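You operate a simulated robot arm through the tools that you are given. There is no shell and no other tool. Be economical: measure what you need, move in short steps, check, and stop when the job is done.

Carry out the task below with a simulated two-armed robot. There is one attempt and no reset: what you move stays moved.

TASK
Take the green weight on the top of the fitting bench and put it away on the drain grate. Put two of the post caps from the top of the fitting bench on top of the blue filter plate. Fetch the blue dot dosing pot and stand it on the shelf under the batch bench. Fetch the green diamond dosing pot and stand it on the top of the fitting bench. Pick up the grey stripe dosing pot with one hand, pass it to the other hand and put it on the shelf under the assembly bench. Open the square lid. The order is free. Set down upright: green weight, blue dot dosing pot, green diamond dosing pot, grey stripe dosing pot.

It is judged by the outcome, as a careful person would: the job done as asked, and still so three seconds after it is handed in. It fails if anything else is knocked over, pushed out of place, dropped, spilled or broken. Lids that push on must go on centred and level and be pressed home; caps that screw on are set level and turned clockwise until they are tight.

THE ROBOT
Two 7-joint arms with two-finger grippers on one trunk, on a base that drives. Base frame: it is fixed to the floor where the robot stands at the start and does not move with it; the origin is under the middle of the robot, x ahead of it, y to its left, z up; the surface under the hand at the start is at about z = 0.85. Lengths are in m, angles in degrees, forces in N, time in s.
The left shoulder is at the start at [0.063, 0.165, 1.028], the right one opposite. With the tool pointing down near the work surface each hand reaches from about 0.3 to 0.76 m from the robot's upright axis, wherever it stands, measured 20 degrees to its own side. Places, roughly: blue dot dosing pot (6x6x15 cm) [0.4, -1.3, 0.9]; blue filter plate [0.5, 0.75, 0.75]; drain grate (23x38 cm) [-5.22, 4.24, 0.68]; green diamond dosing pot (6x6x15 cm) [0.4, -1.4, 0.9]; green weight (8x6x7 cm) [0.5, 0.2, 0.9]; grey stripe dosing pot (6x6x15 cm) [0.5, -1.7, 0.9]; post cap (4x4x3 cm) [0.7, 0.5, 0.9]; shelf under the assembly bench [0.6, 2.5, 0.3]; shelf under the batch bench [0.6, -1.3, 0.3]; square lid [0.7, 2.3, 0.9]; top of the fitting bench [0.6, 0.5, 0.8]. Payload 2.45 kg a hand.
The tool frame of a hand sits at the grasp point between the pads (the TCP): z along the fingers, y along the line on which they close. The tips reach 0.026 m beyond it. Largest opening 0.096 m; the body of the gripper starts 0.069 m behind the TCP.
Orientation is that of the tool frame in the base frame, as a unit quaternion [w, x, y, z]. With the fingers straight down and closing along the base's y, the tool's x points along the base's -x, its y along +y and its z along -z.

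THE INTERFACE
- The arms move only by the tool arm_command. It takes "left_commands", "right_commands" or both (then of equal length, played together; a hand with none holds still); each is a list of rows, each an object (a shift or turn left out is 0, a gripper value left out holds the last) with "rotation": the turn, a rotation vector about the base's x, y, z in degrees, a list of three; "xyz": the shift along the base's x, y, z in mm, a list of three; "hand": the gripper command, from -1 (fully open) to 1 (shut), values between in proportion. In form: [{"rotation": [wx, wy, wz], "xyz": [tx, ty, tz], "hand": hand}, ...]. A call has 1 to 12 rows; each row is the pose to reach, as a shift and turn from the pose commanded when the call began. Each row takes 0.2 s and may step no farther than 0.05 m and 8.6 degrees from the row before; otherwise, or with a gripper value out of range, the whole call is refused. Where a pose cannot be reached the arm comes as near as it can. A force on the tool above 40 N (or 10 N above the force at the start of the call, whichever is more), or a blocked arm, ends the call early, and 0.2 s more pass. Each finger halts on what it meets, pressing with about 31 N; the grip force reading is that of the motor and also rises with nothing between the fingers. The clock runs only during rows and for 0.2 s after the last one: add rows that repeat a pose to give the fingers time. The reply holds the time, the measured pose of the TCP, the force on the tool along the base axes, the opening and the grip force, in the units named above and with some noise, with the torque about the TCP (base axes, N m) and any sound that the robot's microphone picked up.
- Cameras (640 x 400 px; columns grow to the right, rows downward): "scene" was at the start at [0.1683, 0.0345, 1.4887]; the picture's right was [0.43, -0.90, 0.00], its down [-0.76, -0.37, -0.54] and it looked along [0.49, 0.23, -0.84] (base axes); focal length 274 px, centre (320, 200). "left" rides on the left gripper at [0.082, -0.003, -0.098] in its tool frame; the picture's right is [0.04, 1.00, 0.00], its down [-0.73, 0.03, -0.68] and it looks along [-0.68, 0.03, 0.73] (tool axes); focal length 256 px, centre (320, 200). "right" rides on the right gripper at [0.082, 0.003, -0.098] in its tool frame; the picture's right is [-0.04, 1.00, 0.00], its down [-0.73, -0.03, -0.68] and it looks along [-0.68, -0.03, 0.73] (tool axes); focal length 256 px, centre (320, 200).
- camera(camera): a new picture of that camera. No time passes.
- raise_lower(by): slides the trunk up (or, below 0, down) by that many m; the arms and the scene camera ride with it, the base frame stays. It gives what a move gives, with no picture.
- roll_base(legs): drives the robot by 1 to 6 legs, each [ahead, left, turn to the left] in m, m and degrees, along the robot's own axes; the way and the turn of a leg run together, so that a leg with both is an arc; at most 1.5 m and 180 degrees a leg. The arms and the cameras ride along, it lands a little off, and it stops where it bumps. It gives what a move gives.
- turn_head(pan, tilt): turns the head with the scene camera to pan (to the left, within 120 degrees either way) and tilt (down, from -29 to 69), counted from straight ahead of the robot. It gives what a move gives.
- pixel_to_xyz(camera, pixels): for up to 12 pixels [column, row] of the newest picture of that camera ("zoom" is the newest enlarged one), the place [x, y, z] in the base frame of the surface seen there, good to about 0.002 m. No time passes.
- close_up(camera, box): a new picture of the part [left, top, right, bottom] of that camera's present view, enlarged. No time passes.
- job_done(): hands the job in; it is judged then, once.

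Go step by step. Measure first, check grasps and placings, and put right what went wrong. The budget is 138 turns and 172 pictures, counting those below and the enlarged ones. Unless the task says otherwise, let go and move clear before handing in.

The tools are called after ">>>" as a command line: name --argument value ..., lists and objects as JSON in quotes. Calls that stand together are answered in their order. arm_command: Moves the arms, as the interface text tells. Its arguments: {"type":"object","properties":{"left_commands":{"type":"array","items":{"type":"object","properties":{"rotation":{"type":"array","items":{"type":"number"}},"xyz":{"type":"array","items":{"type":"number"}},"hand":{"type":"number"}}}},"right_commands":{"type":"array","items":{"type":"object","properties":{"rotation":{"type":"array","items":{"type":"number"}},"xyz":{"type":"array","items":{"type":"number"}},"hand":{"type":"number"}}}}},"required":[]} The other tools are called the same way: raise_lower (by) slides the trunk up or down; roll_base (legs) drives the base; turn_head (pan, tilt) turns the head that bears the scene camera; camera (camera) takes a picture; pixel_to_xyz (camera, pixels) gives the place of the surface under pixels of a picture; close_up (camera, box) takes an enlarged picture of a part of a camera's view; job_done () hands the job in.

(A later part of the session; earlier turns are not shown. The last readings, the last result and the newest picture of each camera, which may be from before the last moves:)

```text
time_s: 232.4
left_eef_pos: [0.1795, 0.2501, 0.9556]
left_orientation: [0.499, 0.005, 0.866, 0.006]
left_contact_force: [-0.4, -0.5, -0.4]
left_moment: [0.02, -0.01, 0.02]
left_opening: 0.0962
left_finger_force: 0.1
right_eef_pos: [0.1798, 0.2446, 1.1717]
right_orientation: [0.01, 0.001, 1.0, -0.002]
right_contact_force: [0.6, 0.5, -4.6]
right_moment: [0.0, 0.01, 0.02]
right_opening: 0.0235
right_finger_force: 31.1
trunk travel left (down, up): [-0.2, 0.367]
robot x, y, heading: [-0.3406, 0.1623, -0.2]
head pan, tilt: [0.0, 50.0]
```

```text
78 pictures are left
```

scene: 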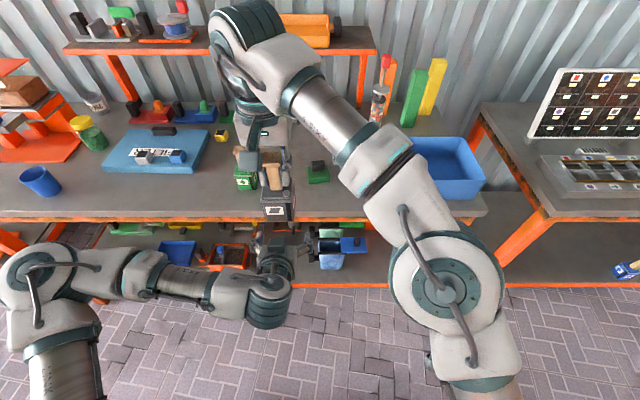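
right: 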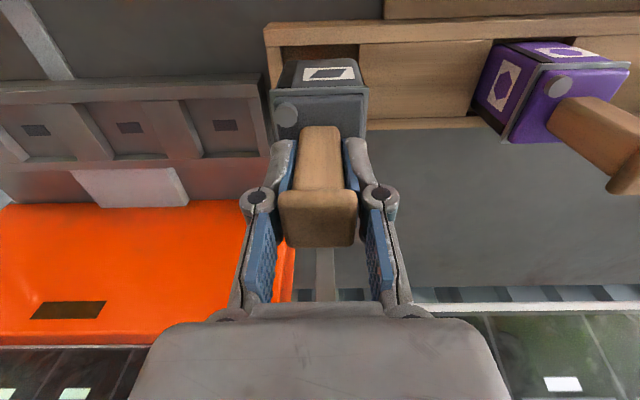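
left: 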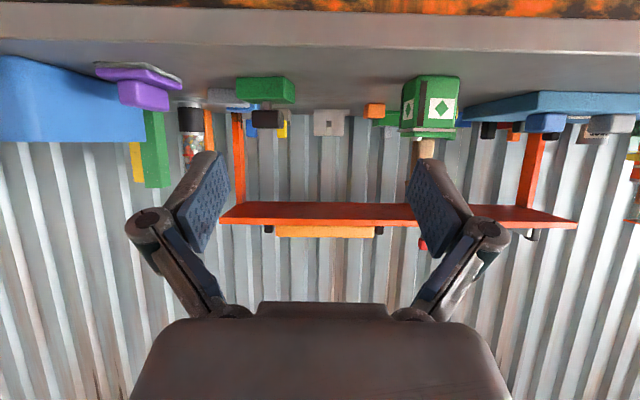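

Aligned within 5 mm. Raise the left hand around the pot body to TCP z≈1.082, still open.

>>> arm_command --left_commands '[{"xyz": [0, -2, 30]}, {"xyz": [0, -4, 60]}, {"xyz": [0, -5, 90]}, {"xyz": [0, -5, 112]}, {"xyz": [0, -5, 126]}, {"xyz": [0, -5, 126]}]'

>>> camera --camera "left"

>>> close_up --camera "scene" --box '[190, 90, 350, 280]'

```text
time_s: 233.8
left_eef_pos: [0.1794, 0.2451, 1.0835]
left_orientation: [0.5, 0.006, 0.866, 0.006]
left_contact_force: [0.2, 1.1, -0.2]
left_moment: [-0.01, 0.0, 0.03]
left_opening: 0.0959
left_finger_force: 0.1
right_eef_pos: [0.181, 0.2451, 1.1707]
right_orientation: [0.009, 0.0, 1.0, -0.003]
right_contact_force: [0.3, -0.6, -3.2]
right_moment: [0.01, 0.05, 0.0]
right_opening: 0.0242
right_finger_force: 31.6
trunk travel left (down, up): [-0.2, 0.367]
robot x, y, heading: [-0.3411, 0.1684, -0.2]
head pan, tilt: [0.0, 50.0]
```

```text
77 pictures are left
```

left: 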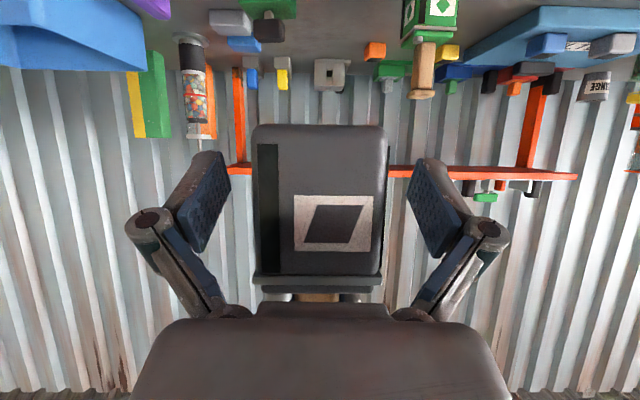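

```text
2.11 times, centred on (270, 185) of scene
```

zoom: 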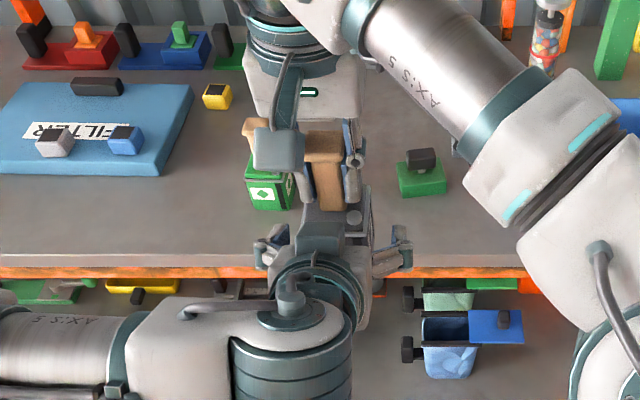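

The pot is centred between the left fingers (cols 253–387 vs pads). Close left.

>>> arm_command --left_commands '[{"hand": 0.0}, {"hand": 1}, {}, {}, {}]'

>>> camera --camera "left"

```text
time_s: 235.0
left_eef_pos: [0.1785, 0.2452, 1.0834]
left_orientation: [0.5, 0.007, 0.866, 0.005]
left_contact_force: [-7.2, -3.0, 3.4]
left_moment: [0.02, -0.1, 0.03]
left_opening: 0.0556
left_finger_force: 30.6
right_eef_pos: [0.1812, 0.2443, 1.1709]
right_orientation: [0.009, 0.001, 1.0, -0.003]
right_contact_force: [7.4, 1.9, -6.9]
right_moment: [0.23, -0.5, -0.07]
right_opening: 0.0235
right_finger_force: 31.1
trunk travel left (down, up): [-0.2, 0.367]
robot x, y, heading: [-0.3413, 0.1651, -0.5]
head pan, tilt: [0.0, 50.0]
```

```text
75 pictures are left
```

left: 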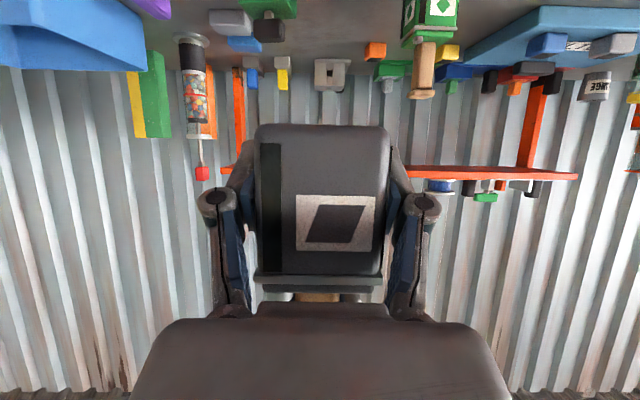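

Left holds the body (0.0556, 31 N). Release the right hand, straight up and then aside.

>>> arm_command --right_commands '[{"hand": 0.2}, {"hand": -0.5}, {"hand": -0.5}, {"xyz": [0, 0, 20]}, {"xyz": [0, 0, 45]}, {"xyz": [0, 0, 75]}, {"xyz": [0, -35, 85]}, {"xyz": [0, -75, 85]}, {"xyz": [0, -115, 80]}, {"xyz": [-10, -155, 70]}, {"xyz": [-20, -195, 50]}, {"xyz": [-20, -230, 30]}]'

>>> camera --camera "left"

>>> camera --camera "scene"

```text
time_s: 237.6
left_eef_pos: [0.1799, 0.2411, 1.0812]
left_orientation: [0.499, 0.007, 0.866, 0.007]
left_contact_force: [-0.1, -0.2, 0.5]
left_moment: [0.0, 0.03, 0.02]
left_opening: 0.0557
left_finger_force: 31.1
right_eef_pos: [0.1608, 0.008, 1.1991]
right_orientation: [0.01, 0.001, 1.0, -0.001]
right_contact_force: [0.8, -0.8, -0.6]
right_moment: [0.0, 0.04, -0.04]
right_opening: 0.072
right_finger_force: 0.0
right hand out of reach, approached as far as the arm can: row 4, 5, 6, 7, 8
trunk travel left (down, up): [-0.2, 0.367]
robot x, y, heading: [-0.3457, 0.1639, 0.1]
head pan, tilt: [0.0, 50.0]
```

```text
74 pictures are left
```

left: 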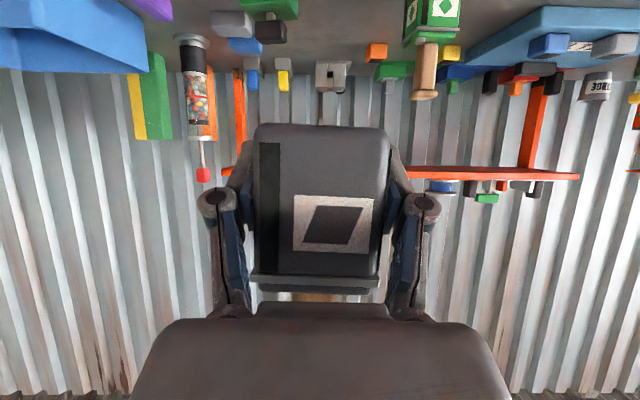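

```text
73 pictures are left
```

scene: 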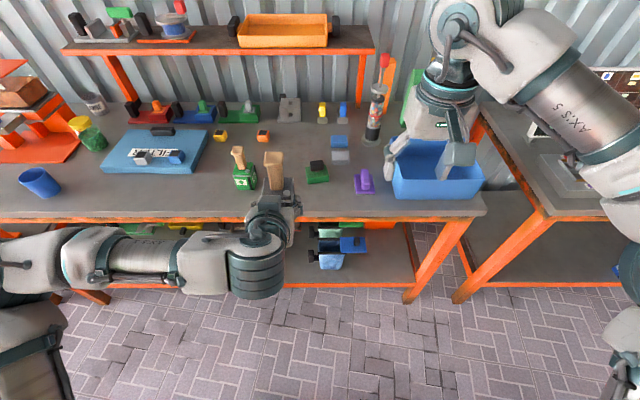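

Handover complete; the left hand holds grey alone. Raise it and move it left, then bring the robot forward to reach the green weight with the right hand.

>>> arm_command --left_commands '[{"xyz": [0, 20, 15]}, {"xyz": [0, 45, 30]}, {"xyz": [0, 75, 45]}, {"xyz": [0, 105, 60]}, {"xyz": [0, 135, 65]}, {"xyz": [0, 165, 65]}, {"xyz": [0, 190, 65]}, {"xyz": [0, 205, 65]}, {"xyz": [0, 205, 65]}]'

>>> roll_base --legs '[[0.22, 0.08, 0]]'

>>> arm_command --right_commands '[{}, {}, {}, {}, {}, {}, {}, {}, {}, {}, {}, {}]'

>>> camera --camera "scene"

>>> camera --camera "right"

```text
time_s: 239.6
left_eef_pos: [0.1773, 0.45, 1.1473]
left_orientation: [0.5, 0.006, 0.866, 0.006]
left_contact_force: [0.3, 0.2, -4.1]
left_moment: [0.01, 0.01, -0.03]
left_opening: 0.0556
left_finger_force: 31.0
right_eef_pos: [0.1593, 0.0123, 1.1994]
right_orientation: [0.009, 0.0, 1.0, -0.003]
right_contact_force: [0.5, 0.0, 0.4]
right_moment: [-0.02, -0.01, 0.0]
right_opening: 0.072
right_finger_force: 0.1
trunk travel left (down, up): [-0.2, 0.367]
robot x, y, heading: [-0.3428, 0.1663, -0.1]
head pan, tilt: [0.0, 50.0]
```

```text
time_s: 241.4
left_eef_pos: [0.3996, 0.5297, 1.1484]
left_orientation: [0.501, 0.006, 0.866, 0.006]
left_contact_force: [0.0, 0.5, -3.7]
left_moment: [0.02, -0.02, 0.03]
left_opening: 0.0555
left_finger_force: 31.1
right_eef_pos: [0.3802, 0.0923, 1.199]
right_orientation: [0.01, 0.002, 1.0, -0.002]
right_contact_force: [0.0, 0.1, 0.4]
right_moment: [0.0, 0.04, 0.02]
right_opening: 0.0721
right_finger_force: 0.0
trunk travel left (down, up): [-0.2, 0.367]
robot x, y, heading: [-0.1237, 0.244, -0.2]
head pan, tilt: [0.0, 50.0]
```

```text
time_s: 244.0
left_eef_pos: [0.3962, 0.529, 1.1502]
left_orientation: [0.502, 0.006, 0.865, 0.007]
left_contact_force: [-0.2, -0.3, -4.1]
left_moment: [0.01, 0.0, 0.01]
left_opening: 0.0555
left_finger_force: 31.5
right_eef_pos: [0.3771, 0.0913, 1.2019]
right_orientation: [0.011, 0.002, 1.0, -0.001]
right_contact_force: [0.4, 0.8, 0.7]
right_moment: [0.02, -0.01, 0.03]
right_opening: 0.0719
right_finger_force: 0.0
trunk travel left (down, up): [-0.2, 0.367]
robot x, y, heading: [-0.1212, 0.2455, -0.1]
head pan, tilt: [0.0, 50.0]
```

```text
72 pictures are left
```

scene: 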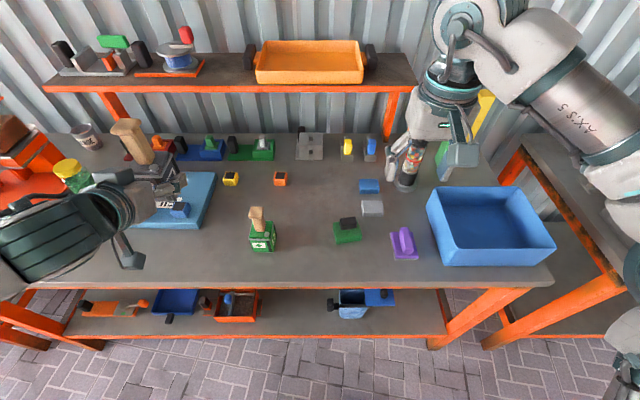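

```text
71 pictures are left
```

right: 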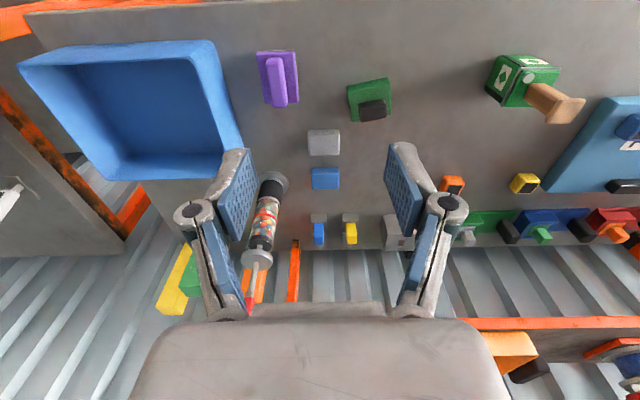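

Stable. Enlarge and measure the green weight.

>>> close_up --camera "right" --box '[320, 60, 420, 135]'

>>> pixel_to_xyz --camera "zoom" --pixels '[[255, 260], [430, 250], [260, 355], [430, 345], [345, 300], [190, 200], [450, 170], [190, 150], [440, 130], [300, 230]]'

```text
5.33 times, centred on (370, 98) of right
```

zoom: 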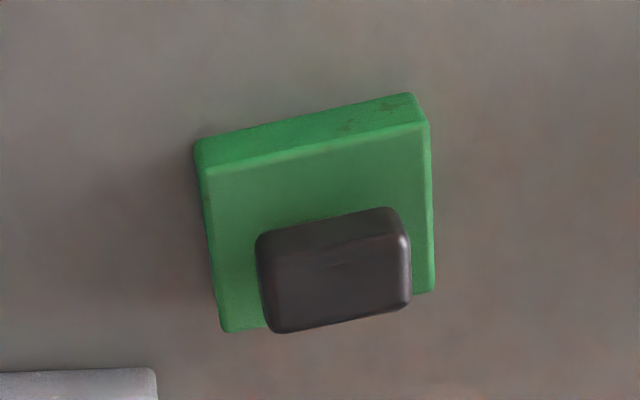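

```text
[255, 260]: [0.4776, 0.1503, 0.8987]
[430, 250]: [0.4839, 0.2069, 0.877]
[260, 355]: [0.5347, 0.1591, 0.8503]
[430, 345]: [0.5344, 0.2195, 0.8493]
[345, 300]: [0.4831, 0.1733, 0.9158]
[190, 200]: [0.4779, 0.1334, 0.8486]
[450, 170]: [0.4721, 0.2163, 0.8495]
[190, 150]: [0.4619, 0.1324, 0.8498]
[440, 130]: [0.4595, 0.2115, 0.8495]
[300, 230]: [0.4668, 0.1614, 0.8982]
```

The knob's centre is ≈(0.477, 0.172), top z 0.916, turned about +11.5°. Turn the right hand to match and hover above it.

>>> arm_command --right_commands '[{"xyz": [20, 15, -20], "rotation": [0, 0, 5], "hand": -0.5}, {"xyz": [45, 35, -40], "rotation": [0, 0, 11.5]}, {"xyz": [70, 55, -65], "rotation": [0, 0, 11.5]}, {"xyz": [90, 72, -100], "rotation": [0, 0, 11.5]}, {"xyz": [99, 80, -145], "rotation": [0, 0, 11.5]}, {"xyz": [99, 80, -190], "rotation": [0, 0, 11.5]}, {"xyz": [99, 80, -215], "rotation": [0, 0, 11.5]}, {"xyz": [99, 80, -215], "rotation": [0, 0, 11.5]}, {"xyz": [99, 80, -215], "rotation": [0, 0, 11.5]}]'

>>> camera --camera "right"

```text
time_s: 246.0
left_eef_pos: [0.3964, 0.5293, 1.15]
left_orientation: [0.501, 0.006, 0.865, 0.006]
left_contact_force: [-0.4, -0.1, -3.4]
left_moment: [0.02, 0.01, 0.01]
left_opening: 0.0557
left_finger_force: 31.1
right_eef_pos: [0.4745, 0.1745, 0.9876]
right_orientation: [0.012, -0.098, 0.995, 0.0]
right_contact_force: [-0.8, -0.4, 0.8]
right_moment: [0.0, 0.0, -0.02]
right_opening: 0.0719
right_finger_force: 0.0
trunk travel left (down, up): [-0.2, 0.367]
robot x, y, heading: [-0.1223, 0.2489, -0.2]
head pan, tilt: [0.0, 50.0]
```

```text
69 pictures are left
```

right: 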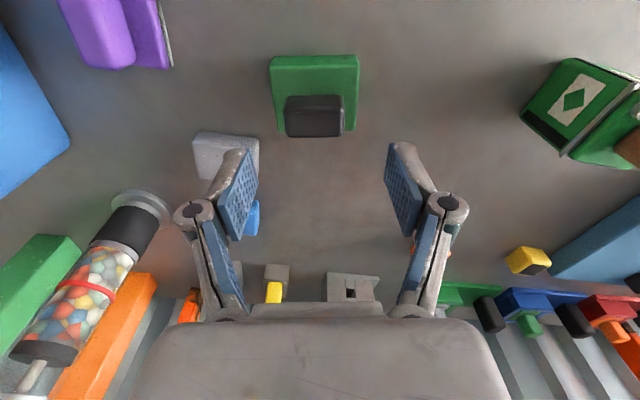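

>>> pixel_to_xyz --camera "right" --pixels '[[290, 108], [340, 108], [290, 132], [340, 132], [315, 118], [280, 62], [352, 62]]'

```text
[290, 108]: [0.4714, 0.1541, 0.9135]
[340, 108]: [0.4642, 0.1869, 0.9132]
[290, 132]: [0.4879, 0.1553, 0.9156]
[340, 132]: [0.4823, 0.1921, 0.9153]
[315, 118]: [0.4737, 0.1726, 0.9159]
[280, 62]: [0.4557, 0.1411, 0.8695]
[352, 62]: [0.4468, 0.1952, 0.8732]
```

Knob centre (0.4765, 0.172); shift (+2,−2), descend 80 mm, grip, lift slightly.

>>> arm_command --right_commands '[{"xyz": [2, -2, -35]}, {"xyz": [2, -2, -65]}, {"xyz": [2, -2, -80]}, {"xyz": [2, -2, -80]}, {"xyz": [2, -2, -80], "hand": 1}, {"xyz": [2, -2, -80]}, {"xyz": [2, -2, -80]}, {"xyz": [2, -2, -65]}, {"xyz": [2, -2, -40]}, {"xyz": [2, -2, -40]}]'

>>> camera --camera "right"

```text
time_s: 248.2
left_eef_pos: [0.3973, 0.5284, 1.1497]
left_orientation: [0.5, 0.007, 0.866, 0.006]
left_contact_force: [0.3, -0.1, -4.2]
left_moment: [0.02, 0.04, 0.03]
left_opening: 0.0555
left_finger_force: 31.4
right_eef_pos: [0.4773, 0.1703, 0.9446]
right_orientation: [0.01, -0.1, 0.995, 0.0]
right_contact_force: [0.8, -0.1, -10.2]
right_moment: [0.03, 0.0, -0.01]
right_opening: 0.0434
right_finger_force: 31.5
trunk travel left (down, up): [-0.2, 0.367]
robot x, y, heading: [-0.1197, 0.245, -0.0]
head pan, tilt: [0.0, 50.0]
```

```text
68 pictures are left
```

right: 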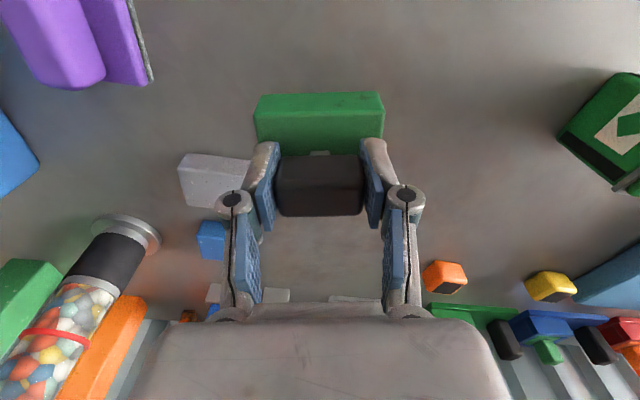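

Weight held (10 N). Lift, retract, back off and drive left to the assembly bench.

>>> arm_command --right_commands '[{"xyz": [0, 0, 45]}, {"xyz": [0, 0, 90]}, {"xyz": [-20, 0, 130]}, {"xyz": [-50, -10, 165]}, {"xyz": [-85, -25, 190]}, {"xyz": [-120, -40, 200]}, {"xyz": [-150, -60, 200]}, {"xyz": [-170, -80, 200]}, {"xyz": [-170, -80, 200]}]'

>>> roll_base --legs '[[-0.33, 0, 0], [0, 1.1, 0], [0, 1.1, 0]]'

>>> turn_head --pan 0 --tilt 50

>>> camera --camera "scene"

```text
time_s: 250.2
left_eef_pos: [0.3967, 0.5284, 1.1501]
left_orientation: [0.501, 0.007, 0.866, 0.006]
left_contact_force: [0.6, -0.5, -4.0]
left_moment: [0.01, -0.01, 0.0]
left_opening: 0.056
left_finger_force: 31.2
right_eef_pos: [0.3094, 0.0868, 1.1481]
right_orientation: [0.01, -0.098, 0.995, 0.0]
right_contact_force: [0.1, -0.9, -10.2]
right_moment: [-0.02, 0.03, 0.0]
right_opening: 0.0433
right_finger_force: 30.9
trunk travel left (down, up): [-0.2, 0.367]
robot x, y, heading: [-0.1183, 0.246, -0.0]
head pan, tilt: [0.0, 50.0]
```

```text
time_s: 262.9
left_eef_pos: [0.0738, 2.7112, 1.1545]
left_orientation: [0.502, 0.009, 0.865, 0.016]
left_contact_force: [-0.3, -1.4, -3.3]
left_moment: [0.06, 0.03, 0.06]
left_opening: 0.0557
left_finger_force: 31.0
right_eef_pos: [-0.0106, 2.2714, 1.1457]
right_orientation: [0.011, -0.099, 0.995, 0.008]
right_contact_force: [1.0, -3.1, -9.4]
right_moment: [0.05, 0.11, -0.02]
right_opening: 0.0432
right_finger_force: 31.2
trunk travel left (down, up): [-0.2, 0.367]
robot x, y, heading: [-0.4411, 2.4466, -0.3]
head pan, tilt: [0.0, 50.0]
```

```text
time_s: 263.5
left_eef_pos: [0.0691, 2.7228, 1.1532]
left_orientation: [0.502, 0.008, 0.865, 0.01]
left_contact_force: [-0.6, -1.3, -3.7]
left_moment: [0.02, 0.05, 0.02]
left_opening: 0.0558
left_finger_force: 31.1
right_eef_pos: [-0.0154, 2.2833, 1.1493]
right_orientation: [0.013, -0.099, 0.995, 0.001]
right_contact_force: [-0.1, -0.6, -11.0]
right_moment: [0.04, 0.05, -0.01]
right_opening: 0.0432
right_finger_force: 30.8
trunk travel left (down, up): [-0.2, 0.367]
robot x, y, heading: [-0.4437, 2.4416, -0.2]
head pan, tilt: [0.0, 50.0]
```

```text
67 pictures are left
```

scene: 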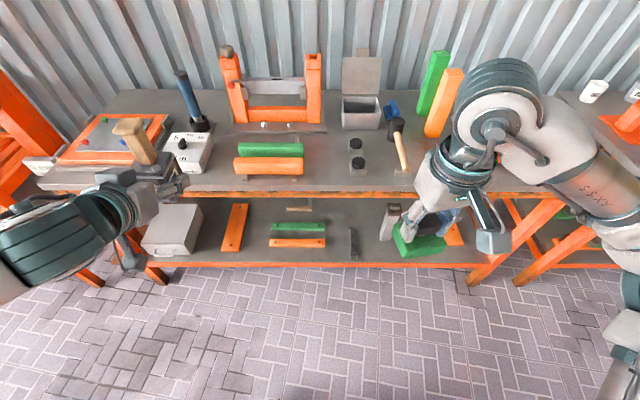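

>>> close_up --camera "scene" --box '[140, 190, 480, 280]'

>>> pixel_to_xyz --camera "scene" --pixels '[[258, 255], [258, 235], [258, 215], [245, 230], [272, 240], [325, 240], [338, 255], [338, 235], [338, 215], [352, 255], [352, 232], [372, 250]]'

```text
1.88 times, centred on (310, 235) of scene
```

zoom: 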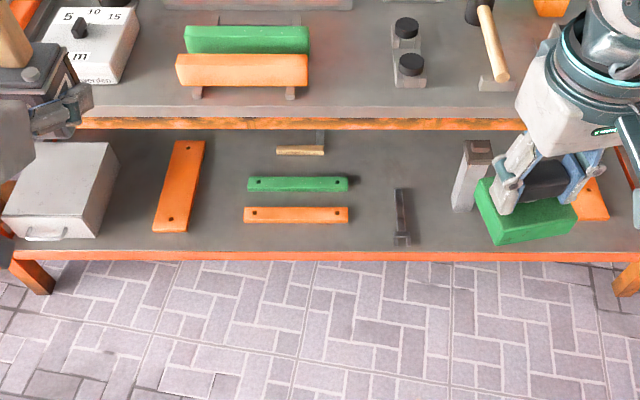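

```text
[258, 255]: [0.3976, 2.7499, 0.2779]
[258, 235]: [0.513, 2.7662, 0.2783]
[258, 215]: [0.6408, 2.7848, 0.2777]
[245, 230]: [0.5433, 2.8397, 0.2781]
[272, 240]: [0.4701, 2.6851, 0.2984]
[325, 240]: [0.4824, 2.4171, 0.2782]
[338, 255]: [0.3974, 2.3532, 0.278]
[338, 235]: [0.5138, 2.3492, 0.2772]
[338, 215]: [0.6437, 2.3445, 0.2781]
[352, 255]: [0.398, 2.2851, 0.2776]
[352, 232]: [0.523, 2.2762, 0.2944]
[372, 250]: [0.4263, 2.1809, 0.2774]
```

A free spot lies at about (0.42, 2.76) between the orange bar and the green/orange bars. Shift the robot 0.1 m left, then lower the trunk and see how the hands sit.

>>> roll_base --legs '[[0, 0.1, 0]]'

>>> raise_lower --by -0.2

>>> camera --camera "scene"

```text
time_s: 264.6
left_eef_pos: [0.0699, 2.7615, 1.1666]
left_orientation: [0.502, 0.021, 0.864, 0.032]
left_contact_force: [-0.3, -3.2, -1.1]
left_moment: [0.15, 0.15, 0.15]
left_opening: 0.0557
left_finger_force: 30.8
right_eef_pos: [-0.0126, 2.3214, 1.1404]
right_orientation: [0.013, -0.097, 0.995, 0.024]
right_contact_force: [2.4, -6.9, -9.2]
right_moment: [0.14, 0.15, -0.03]
right_opening: 0.0433
right_finger_force: 31.1
trunk travel left (down, up): [-0.2, 0.367]
robot x, y, heading: [-0.4426, 2.5363, -0.1]
head pan, tilt: [0.0, 50.0]
```

```text
time_s: 266.8
left_eef_pos: [0.0665, 2.8507, 0.9481]
left_orientation: [0.505, 0.001, 0.863, -0.002]
left_contact_force: [1.1, 2.2, -4.1]
left_moment: [-0.11, 0.01, -0.07]
left_opening: 0.0555
left_finger_force: 31.3
right_eef_pos: [-0.0158, 2.4108, 0.9564]
right_orientation: [0.013, -0.099, 0.995, -0.013]
right_contact_force: [0.2, 5.2, -10.1]
right_moment: [-0.14, 0.02, -0.01]
right_opening: 0.0432
right_finger_force: 30.5
trunk travel left (down, up): [0.0, 0.567]
robot x, y, heading: [-0.4399, 2.5415, 0.2]
head pan, tilt: [0.0, 50.0]
```

```text
65 pictures are left
```

scene: 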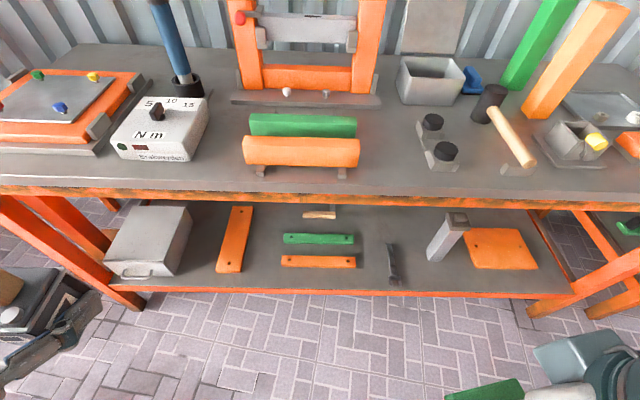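

Lowering was a clean 0.2 m this time. Now lower the left hand with the pot in front of the shelf and raise the right hand with the weight above bench height.

>>> arm_command --left_commands '[{"xyz": [0, -5, -48]}, {"xyz": [0, -10, -96]}, {"xyz": [0, -15, -144]}, {"xyz": [0, -20, -192]}, {"xyz": [0, -25, -240]}, {"xyz": [0, -30, -288]}, {"xyz": [5, -35, -336]}, {"xyz": [15, -40, -384]}, {"xyz": [25, -45, -430]}, {"xyz": [35, -50, -475]}, {"xyz": [45, -50, -520]}, {"xyz": [55, -50, -560]}]' --right_commands '[{"xyz": [0, 0, 20]}, {"xyz": [0, 0, 40]}, {"xyz": [0, 0, 60]}, {"xyz": [0, 0, 80]}, {"xyz": [0, 0, 100]}, {"xyz": [0, 0, 120]}, {"xyz": [0, 0, 140]}, {"xyz": [0, 0, 160]}, {"xyz": [0, 0, 160]}, {"xyz": [0, 0, 160]}, {"xyz": [0, 0, 160]}, {"xyz": [0, 0, 160]}]'

>>> camera --camera "scene"

>>> camera --camera "left"

```text
time_s: 269.4
left_eef_pos: [0.1199, 2.7516, 0.4002]
left_orientation: [0.504, 0.014, 0.863, 0.017]
left_contact_force: [0.5, -1.8, -3.7]
left_moment: [0.06, 0.04, 0.09]
left_opening: 0.0559
left_finger_force: 31.3
left hand out of reach, approached as far as the arm can: row 2, 3, 4, 5, 6, 7, 8
right_eef_pos: [-0.0096, 2.3843, 0.9916]
right_orientation: [0.014, -0.097, 0.995, 0.011]
right_contact_force: [1.0, -2.8, -10.9]
right_moment: [0.08, 0.03, -0.01]
right_opening: 0.0432
right_finger_force: 30.9
right hand out of reach, approached as far as the arm can: row 2, 3, 4, 5, 6, 7, 8, 9, 10, 11, 12
trunk travel left (down, up): [0.0, 0.567]
robot x, y, heading: [-0.4405, 2.5281, 0.1]
head pan, tilt: [0.0, 50.0]
```

```text
64 pictures are left
```

scene: 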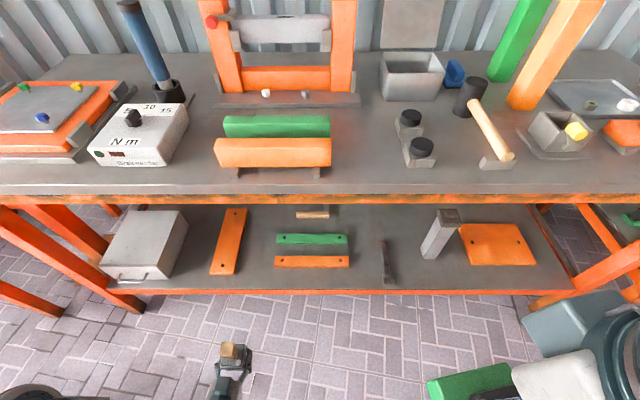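

```text
63 pictures are left
```

left: 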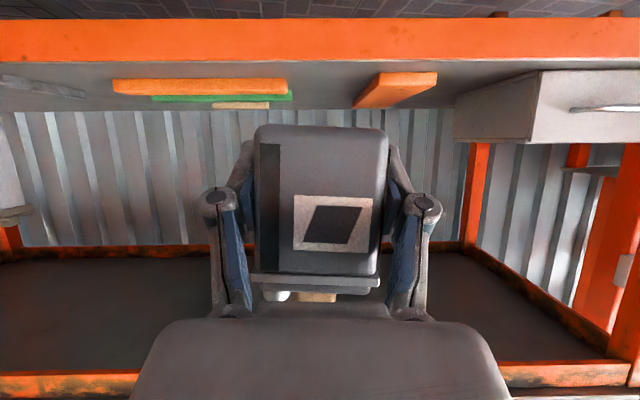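

The pot is upright in front of the shelf (TCP z 0.40). Drive forward 0.29 m so it goes in over the shelf, then let it settle.

>>> roll_base --legs '[[0.29, 0, 0]]'

>>> arm_command --left_commands '[{}, {}, {}, {}, {}, {}, {}, {}, {}, {}, {}, {}]'

>>> camera --camera "left"

>>> camera --camera "scene"

```text
time_s: 271.4
left_eef_pos: [0.4093, 2.7814, 0.3939]
left_orientation: [0.504, 0.003, 0.864, 0.007]
left_contact_force: [-0.2, 0.4, -4.4]
left_moment: [-0.03, 0.04, -0.02]
left_opening: 0.0556
left_finger_force: 30.9
right_eef_pos: [0.2821, 2.4285, 0.996]
right_orientation: [0.013, -0.101, 0.995, -0.005]
right_contact_force: [0.3, 0.5, -11.1]
right_moment: [-0.03, 0.03, -0.01]
right_opening: 0.0433
right_finger_force: 30.6
trunk travel left (down, up): [0.0, 0.567]
robot x, y, heading: [-0.1502, 2.543, 0.3]
head pan, tilt: [0.0, 50.0]
```

```text
time_s: 274.0
left_eef_pos: [0.4067, 2.7744, 0.4003]
left_orientation: [0.506, 0.008, 0.862, 0.013]
left_contact_force: [-0.1, -0.3, -3.7]
left_moment: [0.04, 0.0, 0.02]
left_opening: 0.0555
left_finger_force: 31.1
right_eef_pos: [0.2756, 2.4141, 0.9977]
right_orientation: [0.018, -0.099, 0.995, 0.001]
right_contact_force: [0.0, -1.0, -11.5]
right_moment: [-0.03, 0.02, -0.01]
right_opening: 0.0434
right_finger_force: 30.8
trunk travel left (down, up): [0.0, 0.567]
robot x, y, heading: [-0.1476, 2.5415, 0.4]
head pan, tilt: [0.0, 50.0]
```

```text
62 pictures are left
```

left: 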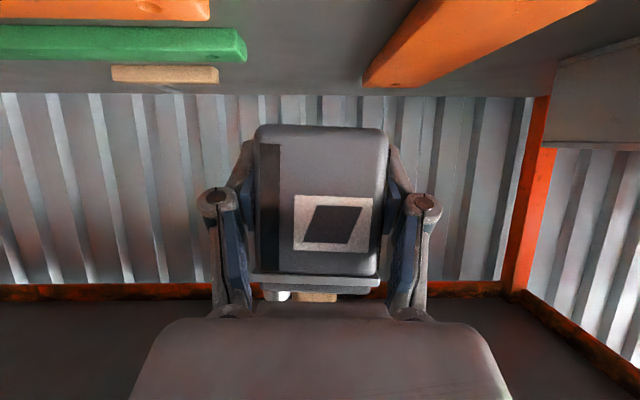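

```text
61 pictures are left
```

scene: 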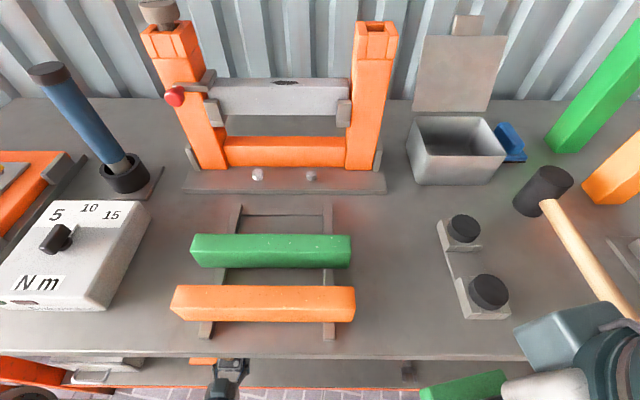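

>>> pixel_to_xyz --camera "left" --pixels '[[366, 84], [425, 5], [208, 10], [242, 50], [320, 30], [320, 5], [320, 130], [320, 250]]'

>>> arm_command --left_commands '[{}, {}, {}, {}, {}, {}, {}, {}, {}, {}, {}, {}]'

>>> arm_command --left_commands '[{}]'

```text
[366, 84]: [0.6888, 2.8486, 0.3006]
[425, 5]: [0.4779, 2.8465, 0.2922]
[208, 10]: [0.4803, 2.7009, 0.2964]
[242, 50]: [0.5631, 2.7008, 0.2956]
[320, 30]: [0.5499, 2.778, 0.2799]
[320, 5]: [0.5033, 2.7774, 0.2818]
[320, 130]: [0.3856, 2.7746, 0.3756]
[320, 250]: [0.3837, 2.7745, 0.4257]
```

```text
time_s: 276.6
left_eef_pos: [0.4068, 2.7745, 0.4001]
left_orientation: [0.507, 0.006, 0.862, 0.014]
left_contact_force: [0.0, 0.2, -3.6]
left_moment: [0.01, 0.02, 0.0]
left_opening: 0.0561
left_finger_force: 31.1
right_eef_pos: [0.2747, 2.4158, 0.9974]
right_orientation: [0.016, -0.101, 0.995, 0.0]
right_contact_force: [-0.5, 0.4, -10.2]
right_moment: [0.01, 0.02, -0.02]
right_opening: 0.0432
right_finger_force: 30.9
trunk travel left (down, up): [0.0, 0.567]
robot x, y, heading: [-0.1452, 2.5409, 0.4]
head pan, tilt: [0.0, 50.0]
```

```text
time_s: 277.0
left_eef_pos: [0.4078, 2.7756, 0.3988]
left_orientation: [0.507, 0.007, 0.862, 0.013]
left_contact_force: [0.2, -0.6, -3.9]
left_moment: [-0.01, 0.0, 0.0]
left_opening: 0.0555
left_finger_force: 31.5
right_eef_pos: [0.2751, 2.415, 0.9967]
right_orientation: [0.017, -0.1, 0.995, 0.001]
right_contact_force: [-0.5, 0.1, -10.5]
right_moment: [-0.01, 0.05, 0.02]
right_opening: 0.0433
right_finger_force: 31.2
trunk travel left (down, up): [0.0, 0.567]
robot x, y, heading: [-0.1489, 2.539, 0.4]
head pan, tilt: [0.0, 50.0]
```

Settled, centred in the gap (y 2.70–2.847). Pot bottom is at ≈0.369; lower 80 mm toward the shelf (0.278).

>>> arm_command --left_commands '[{"xyz": [0, 0, -20]}, {"xyz": [0, 0, -40]}, {"xyz": [0, 0, -60]}, {"xyz": [0, 0, -72]}, {"xyz": [0, 0, -80]}, {"xyz": [0, 0, -80]}, {"xyz": [0, 0, -80]}]'

>>> camera --camera "left"

>>> pixel_to_xyz --camera "left" --pixels '[[320, 130], [320, 250], [320, 100], [320, 122]]'

```text
time_s: 278.6
left_eef_pos: [0.4127, 2.7992, 0.3659]
left_orientation: [0.506, 0.007, 0.862, 0.013]
left_contact_force: [-0.7, 0.9, -3.7]
left_moment: [0.0, 0.02, 0.03]
left_opening: 0.0556
left_finger_force: 31.3
left hand out of reach, approached as far as the arm can: row 2, 3, 4, 5, 6, 7
right_eef_pos: [0.2757, 2.4158, 0.9968]
right_orientation: [0.017, -0.1, 0.995, 0.001]
right_contact_force: [-0.6, 0.5, -10.5]
right_moment: [0.0, 0.05, -0.01]
right_opening: 0.0432
right_finger_force: 31.0
trunk travel left (down, up): [0.0, 0.567]
robot x, y, heading: [-0.1516, 2.5438, 0.6]
head pan, tilt: [0.0, 50.0]
```

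```text
60 pictures are left
```

left: 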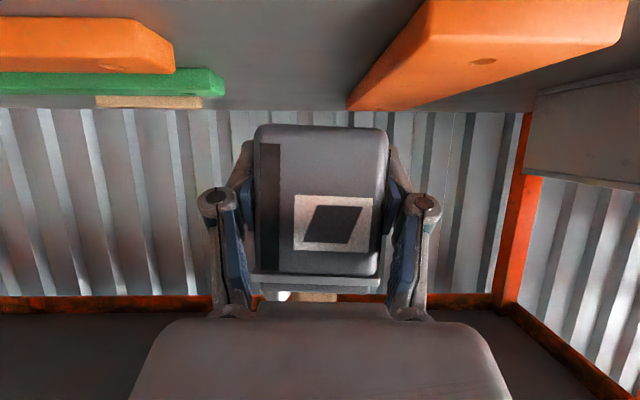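

```text
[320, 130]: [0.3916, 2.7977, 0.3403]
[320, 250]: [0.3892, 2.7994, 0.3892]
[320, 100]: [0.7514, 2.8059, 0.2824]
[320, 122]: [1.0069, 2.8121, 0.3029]
```

Out of reach 5 cm above the shelf: the flat 60° pitch limits the wrist. I'll set grey down on a free spot of the assembly bench and re-grip it by the handle with a steeper tool. First back out and raise.

>>> arm_command --left_commands '[{"xyz": [0, -10, 20]}, {"xyz": [0, -20, 35]}, {"xyz": [0, -20, 35]}]'

>>> roll_base --legs '[[-0.3, 0, 0]]'

>>> raise_lower --by 0.2

>>> arm_command --left_commands '[{"xyz": [0, 0, 48]}, {"xyz": [0, 0, 96]}, {"xyz": [0, 0, 144]}, {"xyz": [0, 0, 192]}, {"xyz": [0, 0, 240]}, {"xyz": [0, 0, 288]}, {"xyz": [0, 0, 336]}, {"xyz": [0, 0, 384]}, {"xyz": [0, 0, 420]}, {"xyz": [0, 0, 450]}]'

>>> camera --camera "scene"

```text
time_s: 279.4
left_eef_pos: [0.4128, 2.7776, 0.4003]
left_orientation: [0.506, 0.007, 0.863, 0.012]
left_contact_force: [0.3, 0.4, -4.8]
left_moment: [0.0, 0.04, 0.01]
left_opening: 0.0559
left_finger_force: 30.9
right_eef_pos: [0.2757, 2.4163, 0.9971]
right_orientation: [0.017, -0.1, 0.995, 0.001]
right_contact_force: [0.7, 0.7, -10.1]
right_moment: [-0.01, 0.02, -0.01]
right_opening: 0.0431
right_finger_force: 30.9
trunk travel left (down, up): [0.0, 0.567]
robot x, y, heading: [-0.1513, 2.5392, 0.4]
head pan, tilt: [0.0, 50.0]
```

```text
time_s: 281.5
left_eef_pos: [0.1064, 2.7779, 0.4003]
left_orientation: [0.507, 0.006, 0.862, 0.013]
left_contact_force: [0.2, -0.3, -3.5]
left_moment: [0.01, 0.05, -0.03]
left_opening: 0.0557
left_finger_force: 30.9
right_eef_pos: [-0.0311, 2.415, 0.9966]
right_orientation: [0.017, -0.102, 0.995, 0.001]
right_contact_force: [0.0, -0.4, -9.8]
right_moment: [-0.02, 0.06, 0.01]
right_opening: 0.0431
right_finger_force: 30.7
trunk travel left (down, up): [0.0, 0.567]
robot x, y, heading: [-0.4537, 2.5378, 0.9]
head pan, tilt: [0.0, 50.0]
```

```text
time_s: 283.6
left_eef_pos: [0.1538, 2.7789, 0.7724]
left_orientation: [0.643, 0.003, 0.765, 0.016]
left_contact_force: [0.1, -0.9, -3.1]
left_moment: [-0.01, 0.03, 0.0]
left_opening: 0.0558
left_finger_force: 31.0
right_eef_pos: [-0.0335, 2.4141, 1.1991]
right_orientation: [0.019, -0.102, 0.995, 0.0]
right_contact_force: [-0.5, -0.8, -9.8]
right_moment: [-0.01, 0.04, -0.02]
right_opening: 0.0432
right_finger_force: 31.1
trunk travel left (down, up): [-0.2, 0.367]
robot x, y, heading: [-0.4547, 2.5403, 0.6]
head pan, tilt: [0.0, 50.0]
```

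```text
time_s: 285.9
left_eef_pos: [0.1522, 2.7779, 1.2273]
left_orientation: [0.644, 0.005, 0.764, 0.015]
left_contact_force: [1.0, -0.7, -4.4]
left_moment: [0.0, 0.03, -0.02]
left_opening: 0.0558
left_finger_force: 30.9
right_eef_pos: [-0.0351, 2.4141, 1.1995]
right_orientation: [0.021, -0.102, 0.995, 0.0]
right_contact_force: [0.8, -0.3, -10.2]
right_moment: [0.0, 0.03, 0.0]
right_opening: 0.0431
right_finger_force: 31.2
trunk travel left (down, up): [-0.2, 0.367]
robot x, y, heading: [-0.454, 2.5382, 0.4]
head pan, tilt: [0.0, 50.0]
```

```text
59 pictures are left
```

scene: 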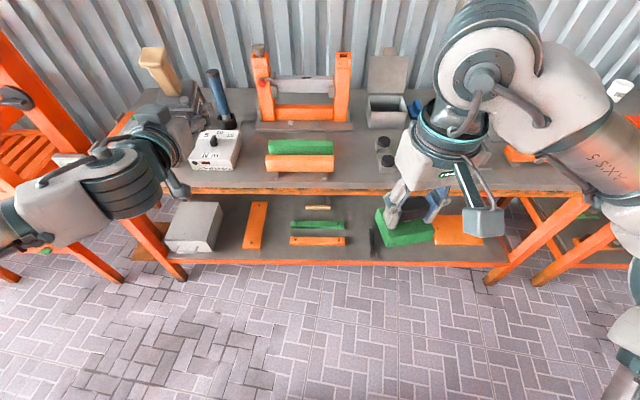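

The raise tipped the left wrist 20° back; I'll correct that, and measure the free spot on the bench near (356,175).

>>> arm_command --left_commands '[{"rotation": [0, 7, 0]}, {"rotation": [0, 14, 0]}, {"rotation": [0, 20.2, 0]}, {"rotation": [0, 20.2, 0]}]'

>>> pixel_to_xyz --camera "scene" --pixels '[[356, 185], [356, 170], [356, 155], [336, 165], [378, 165], [376, 145], [340, 185], [245, 175], [258, 175], [356, 190]]'

>>> close_up --camera "scene" --box '[180, 120, 430, 220]'

```text
time_s: 286.9
left_eef_pos: [0.1539, 2.7781, 1.2253]
left_orientation: [0.498, 0.007, 0.867, 0.015]
left_contact_force: [0.1, -0.2, -3.1]
left_moment: [-0.01, 0.02, -0.01]
left_opening: 0.0556
left_finger_force: 30.8
right_eef_pos: [-0.0352, 2.4154, 1.2006]
right_orientation: [0.02, -0.102, 0.995, 0.0]
right_contact_force: [0.1, -0.1, -10.4]
right_moment: [-0.01, 0.04, 0.01]
right_opening: 0.0432
right_finger_force: 31.2
trunk travel left (down, up): [-0.2, 0.367]
robot x, y, heading: [-0.4582, 2.5354, 0.5]
head pan, tilt: [0.0, 50.0]
```

```text
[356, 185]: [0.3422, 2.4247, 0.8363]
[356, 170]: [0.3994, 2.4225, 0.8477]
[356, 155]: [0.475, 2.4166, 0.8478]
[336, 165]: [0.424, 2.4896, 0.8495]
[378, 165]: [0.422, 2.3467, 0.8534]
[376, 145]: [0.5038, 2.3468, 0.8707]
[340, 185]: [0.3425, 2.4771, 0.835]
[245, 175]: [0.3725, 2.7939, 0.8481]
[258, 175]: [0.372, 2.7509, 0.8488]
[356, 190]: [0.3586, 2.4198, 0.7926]
```

```text
2.56 times, centred on (305, 170) of scene
```

zoom: 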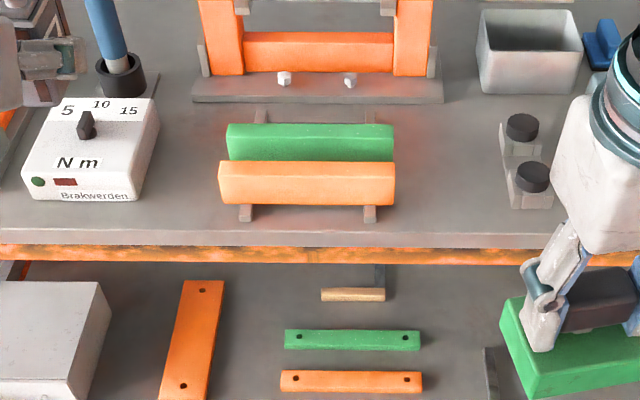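

A clear spot of 14 cm lies at (0.41, 2.425). Drive 0.26 m right and 0.27 m ahead, then wait for the sway to settle.

>>> roll_base --legs '[[0, -0.2, 0], [0.26, 0, 0]]'

>>> arm_command --left_commands '[{}, {}, {}, {}, {}, {}, {}, {}, {}, {}, {}, {}]'

>>> arm_command --left_commands '[{}, {}, {}, {}, {}, {}, {}, {}, {}, {}, {}, {}]'

>>> arm_command --left_commands '[{}, {}, {}, {}, {}, {}, {}, {}, {}, {}, {}, {}]'

>>> camera --camera "left"

```text
time_s: 289.9
left_eef_pos: [0.4135, 2.6006, 1.2231]
left_orientation: [0.499, 0.002, 0.866, 0.011]
left_contact_force: [-0.2, 1.7, -3.6]
left_moment: [-0.02, -0.01, -0.09]
left_opening: 0.0556
left_finger_force: 30.6
right_eef_pos: [0.2245, 2.234, 1.2016]
right_orientation: [0.02, -0.105, 0.994, -0.005]
right_contact_force: [-0.6, 1.5, -10.3]
right_moment: [-0.04, 0.02, 0.02]
right_opening: 0.0433
right_finger_force: 30.9
trunk travel left (down, up): [-0.2, 0.367]
robot x, y, heading: [-0.1936, 2.3448, 0.8]
head pan, tilt: [0.0, 50.0]
```

```text
time_s: 292.5
left_eef_pos: [0.4105, 2.5963, 1.2268]
left_orientation: [0.501, 0.003, 0.866, 0.013]
left_contact_force: [0.1, 1.9, -4.0]
left_moment: [-0.03, 0.02, 0.0]
left_opening: 0.0557
left_finger_force: 30.9
right_eef_pos: [0.2223, 2.2306, 1.2025]
right_orientation: [0.023, -0.105, 0.994, -0.003]
right_contact_force: [-0.8, -0.4, -10.0]
right_moment: [0.02, 0.06, -0.01]
right_opening: 0.0431
right_finger_force: 31.0
trunk travel left (down, up): [-0.2, 0.367]
robot x, y, heading: [-0.1944, 2.3473, 0.9]
head pan, tilt: [0.0, 50.0]
```

```text
time_s: 295.1
left_eef_pos: [0.4109, 2.5901, 1.2271]
left_orientation: [0.501, 0.004, 0.865, 0.015]
left_contact_force: [-1.1, -0.9, -4.6]
left_moment: [-0.03, 0.02, 0.0]
left_opening: 0.0558
left_finger_force: 30.4
right_eef_pos: [0.2213, 2.2243, 1.2007]
right_orientation: [0.022, -0.105, 0.994, 0.001]
right_contact_force: [-0.8, 0.4, -9.7]
right_moment: [0.0, 0.05, 0.03]
right_opening: 0.0433
right_finger_force: 31.2
trunk travel left (down, up): [-0.2, 0.367]
robot x, y, heading: [-0.1937, 2.3457, 0.9]
head pan, tilt: [0.0, 50.0]
```

```text
time_s: 297.7
left_eef_pos: [0.4093, 2.5895, 1.2269]
left_orientation: [0.5, 0.005, 0.866, 0.014]
left_contact_force: [0.7, 0.0, -4.3]
left_moment: [-0.02, 0.02, 0.01]
left_opening: 0.0556
left_finger_force: 30.9
right_eef_pos: [0.222, 2.2253, 1.2017]
right_orientation: [0.022, -0.104, 0.994, -0.001]
right_contact_force: [0.8, -0.3, -9.8]
right_moment: [-0.04, 0.0, -0.01]
right_opening: 0.0434
right_finger_force: 31.0
trunk travel left (down, up): [-0.2, 0.367]
robot x, y, heading: [-0.194, 2.3451, 1.0]
head pan, tilt: [0.0, 50.0]
```

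```text
57 pictures are left
```

left: 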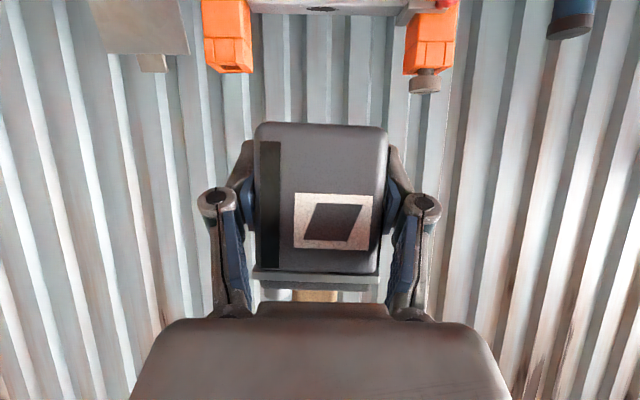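

Settled. The spot is slightly too far across for the left arm, so shift 0.08 m more right first.

>>> roll_base --legs '[[0, -0.09, -0.9]]'

>>> arm_command --left_commands '[{"xyz": [0, -8, -20]}, {"xyz": [0, -16, -40]}, {"xyz": [0, -24, -60]}, {"xyz": [0, -32, -80]}, {"xyz": [0, -40, -100]}, {"xyz": [0, -48, -120]}, {"xyz": [0, -56, -140]}, {"xyz": [0, -64, -160]}, {"xyz": [0, -64, -180]}, {"xyz": [0, -64, -200]}, {"xyz": [0, -64, -220]}, {"xyz": [0, -64, -220]}]'

>>> arm_command --left_commands '[{}, {}, {}, {}, {}, {}, {}, {}, {}, {}, {}, {}]'

>>> arm_command --left_commands '[{}, {}, {}, {}, {}, {}, {}, {}, {}, {}, {}, {}]'

>>> camera --camera "left"

>>> camera --camera "scene"

```text
time_s: 298.8
left_eef_pos: [0.4141, 2.5478, 1.2177]
left_orientation: [0.502, -0.002, 0.865, -0.006]
left_contact_force: [0.2, 3.2, -4.0]
left_moment: [-0.1, 0.05, -0.17]
left_opening: 0.0557
left_finger_force: 30.9
right_eef_pos: [0.2185, 2.1853, 1.2074]
right_orientation: [0.022, -0.1, 0.995, -0.02]
right_contact_force: [-2.4, 4.5, -11.0]
right_moment: [-0.14, -0.06, 0.02]
right_opening: 0.0434
right_finger_force: 30.5
trunk travel left (down, up): [-0.2, 0.367]
robot x, y, heading: [-0.1959, 2.2619, 0.1]
head pan, tilt: [0.0, 50.0]
```

```text
time_s: 301.6
left_eef_pos: [0.4053, 2.5076, 1.0021]
left_orientation: [0.502, -0.011, 0.865, -0.012]
left_contact_force: [0.0, 3.4, -5.0]
left_moment: [-0.12, -0.01, -0.12]
left_opening: 0.0557
left_finger_force: 31.3
right_eef_pos: [0.2098, 2.2189, 1.2116]
right_orientation: [0.025, -0.103, 0.994, -0.03]
right_contact_force: [-1.8, 3.5, -10.5]
right_moment: [-0.05, -0.03, 0.03]
right_opening: 0.0432
right_finger_force: 31.1
trunk travel left (down, up): [-0.2, 0.367]
robot x, y, heading: [-0.1905, 2.2759, 0.2]
head pan, tilt: [0.0, 50.0]
stopped in row 12 (left hand): the arm was blocked; the commanded pose is now the measured one
```

```text
time_s: 304.4
left_eef_pos: [0.4002, 2.46, 1.0149]
left_orientation: [0.506, 0.005, 0.863, 0.007]
left_contact_force: [-0.5, -2.0, -2.4]
left_moment: [0.05, 0.03, 0.08]
left_opening: 0.0555
left_finger_force: 30.6
right_eef_pos: [0.2036, 2.1626, 1.2104]
right_orientation: [0.031, -0.101, 0.994, -0.005]
right_contact_force: [-0.3, -2.3, -9.6]
right_moment: [0.07, 0.07, 0.02]
right_opening: 0.043
right_finger_force: 31.2
trunk travel left (down, up): [-0.2, 0.367]
robot x, y, heading: [-0.1965, 2.2783, 0.1]
head pan, tilt: [0.0, 50.0]
stopped in row 12 (left hand): the arm was blocked; the commanded pose is now the measured one
```

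```text
time_s: 307.0
left_eef_pos: [0.4005, 2.457, 1.0145]
left_orientation: [0.506, 0.004, 0.863, 0.009]
left_contact_force: [0.7, -0.6, -4.2]
left_moment: [0.04, 0.01, 0.05]
left_opening: 0.0556
left_finger_force: 30.6
right_eef_pos: [0.2035, 2.1604, 1.2084]
right_orientation: [0.03, -0.102, 0.994, -0.006]
right_contact_force: [1.0, -0.9, -9.5]
right_moment: [0.01, 0.06, -0.05]
right_opening: 0.0433
right_finger_force: 31.2
trunk travel left (down, up): [-0.2, 0.367]
robot x, y, heading: [-0.1941, 2.2741, -0.1]
head pan, tilt: [0.0, 50.0]
```

```text
56 pictures are left
```

left: 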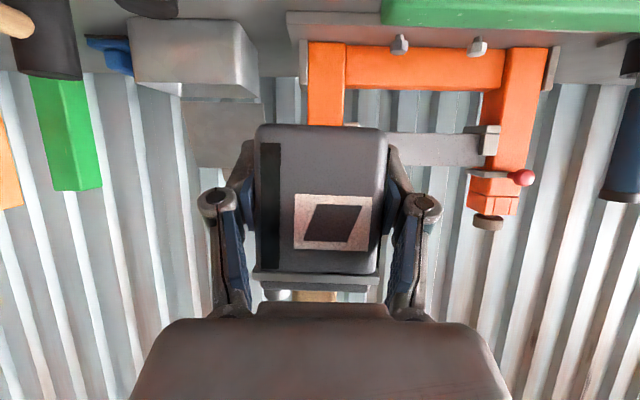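

```text
55 pictures are left
```

scene: 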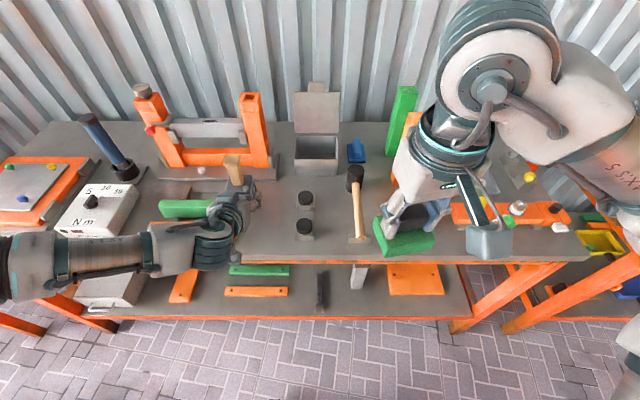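

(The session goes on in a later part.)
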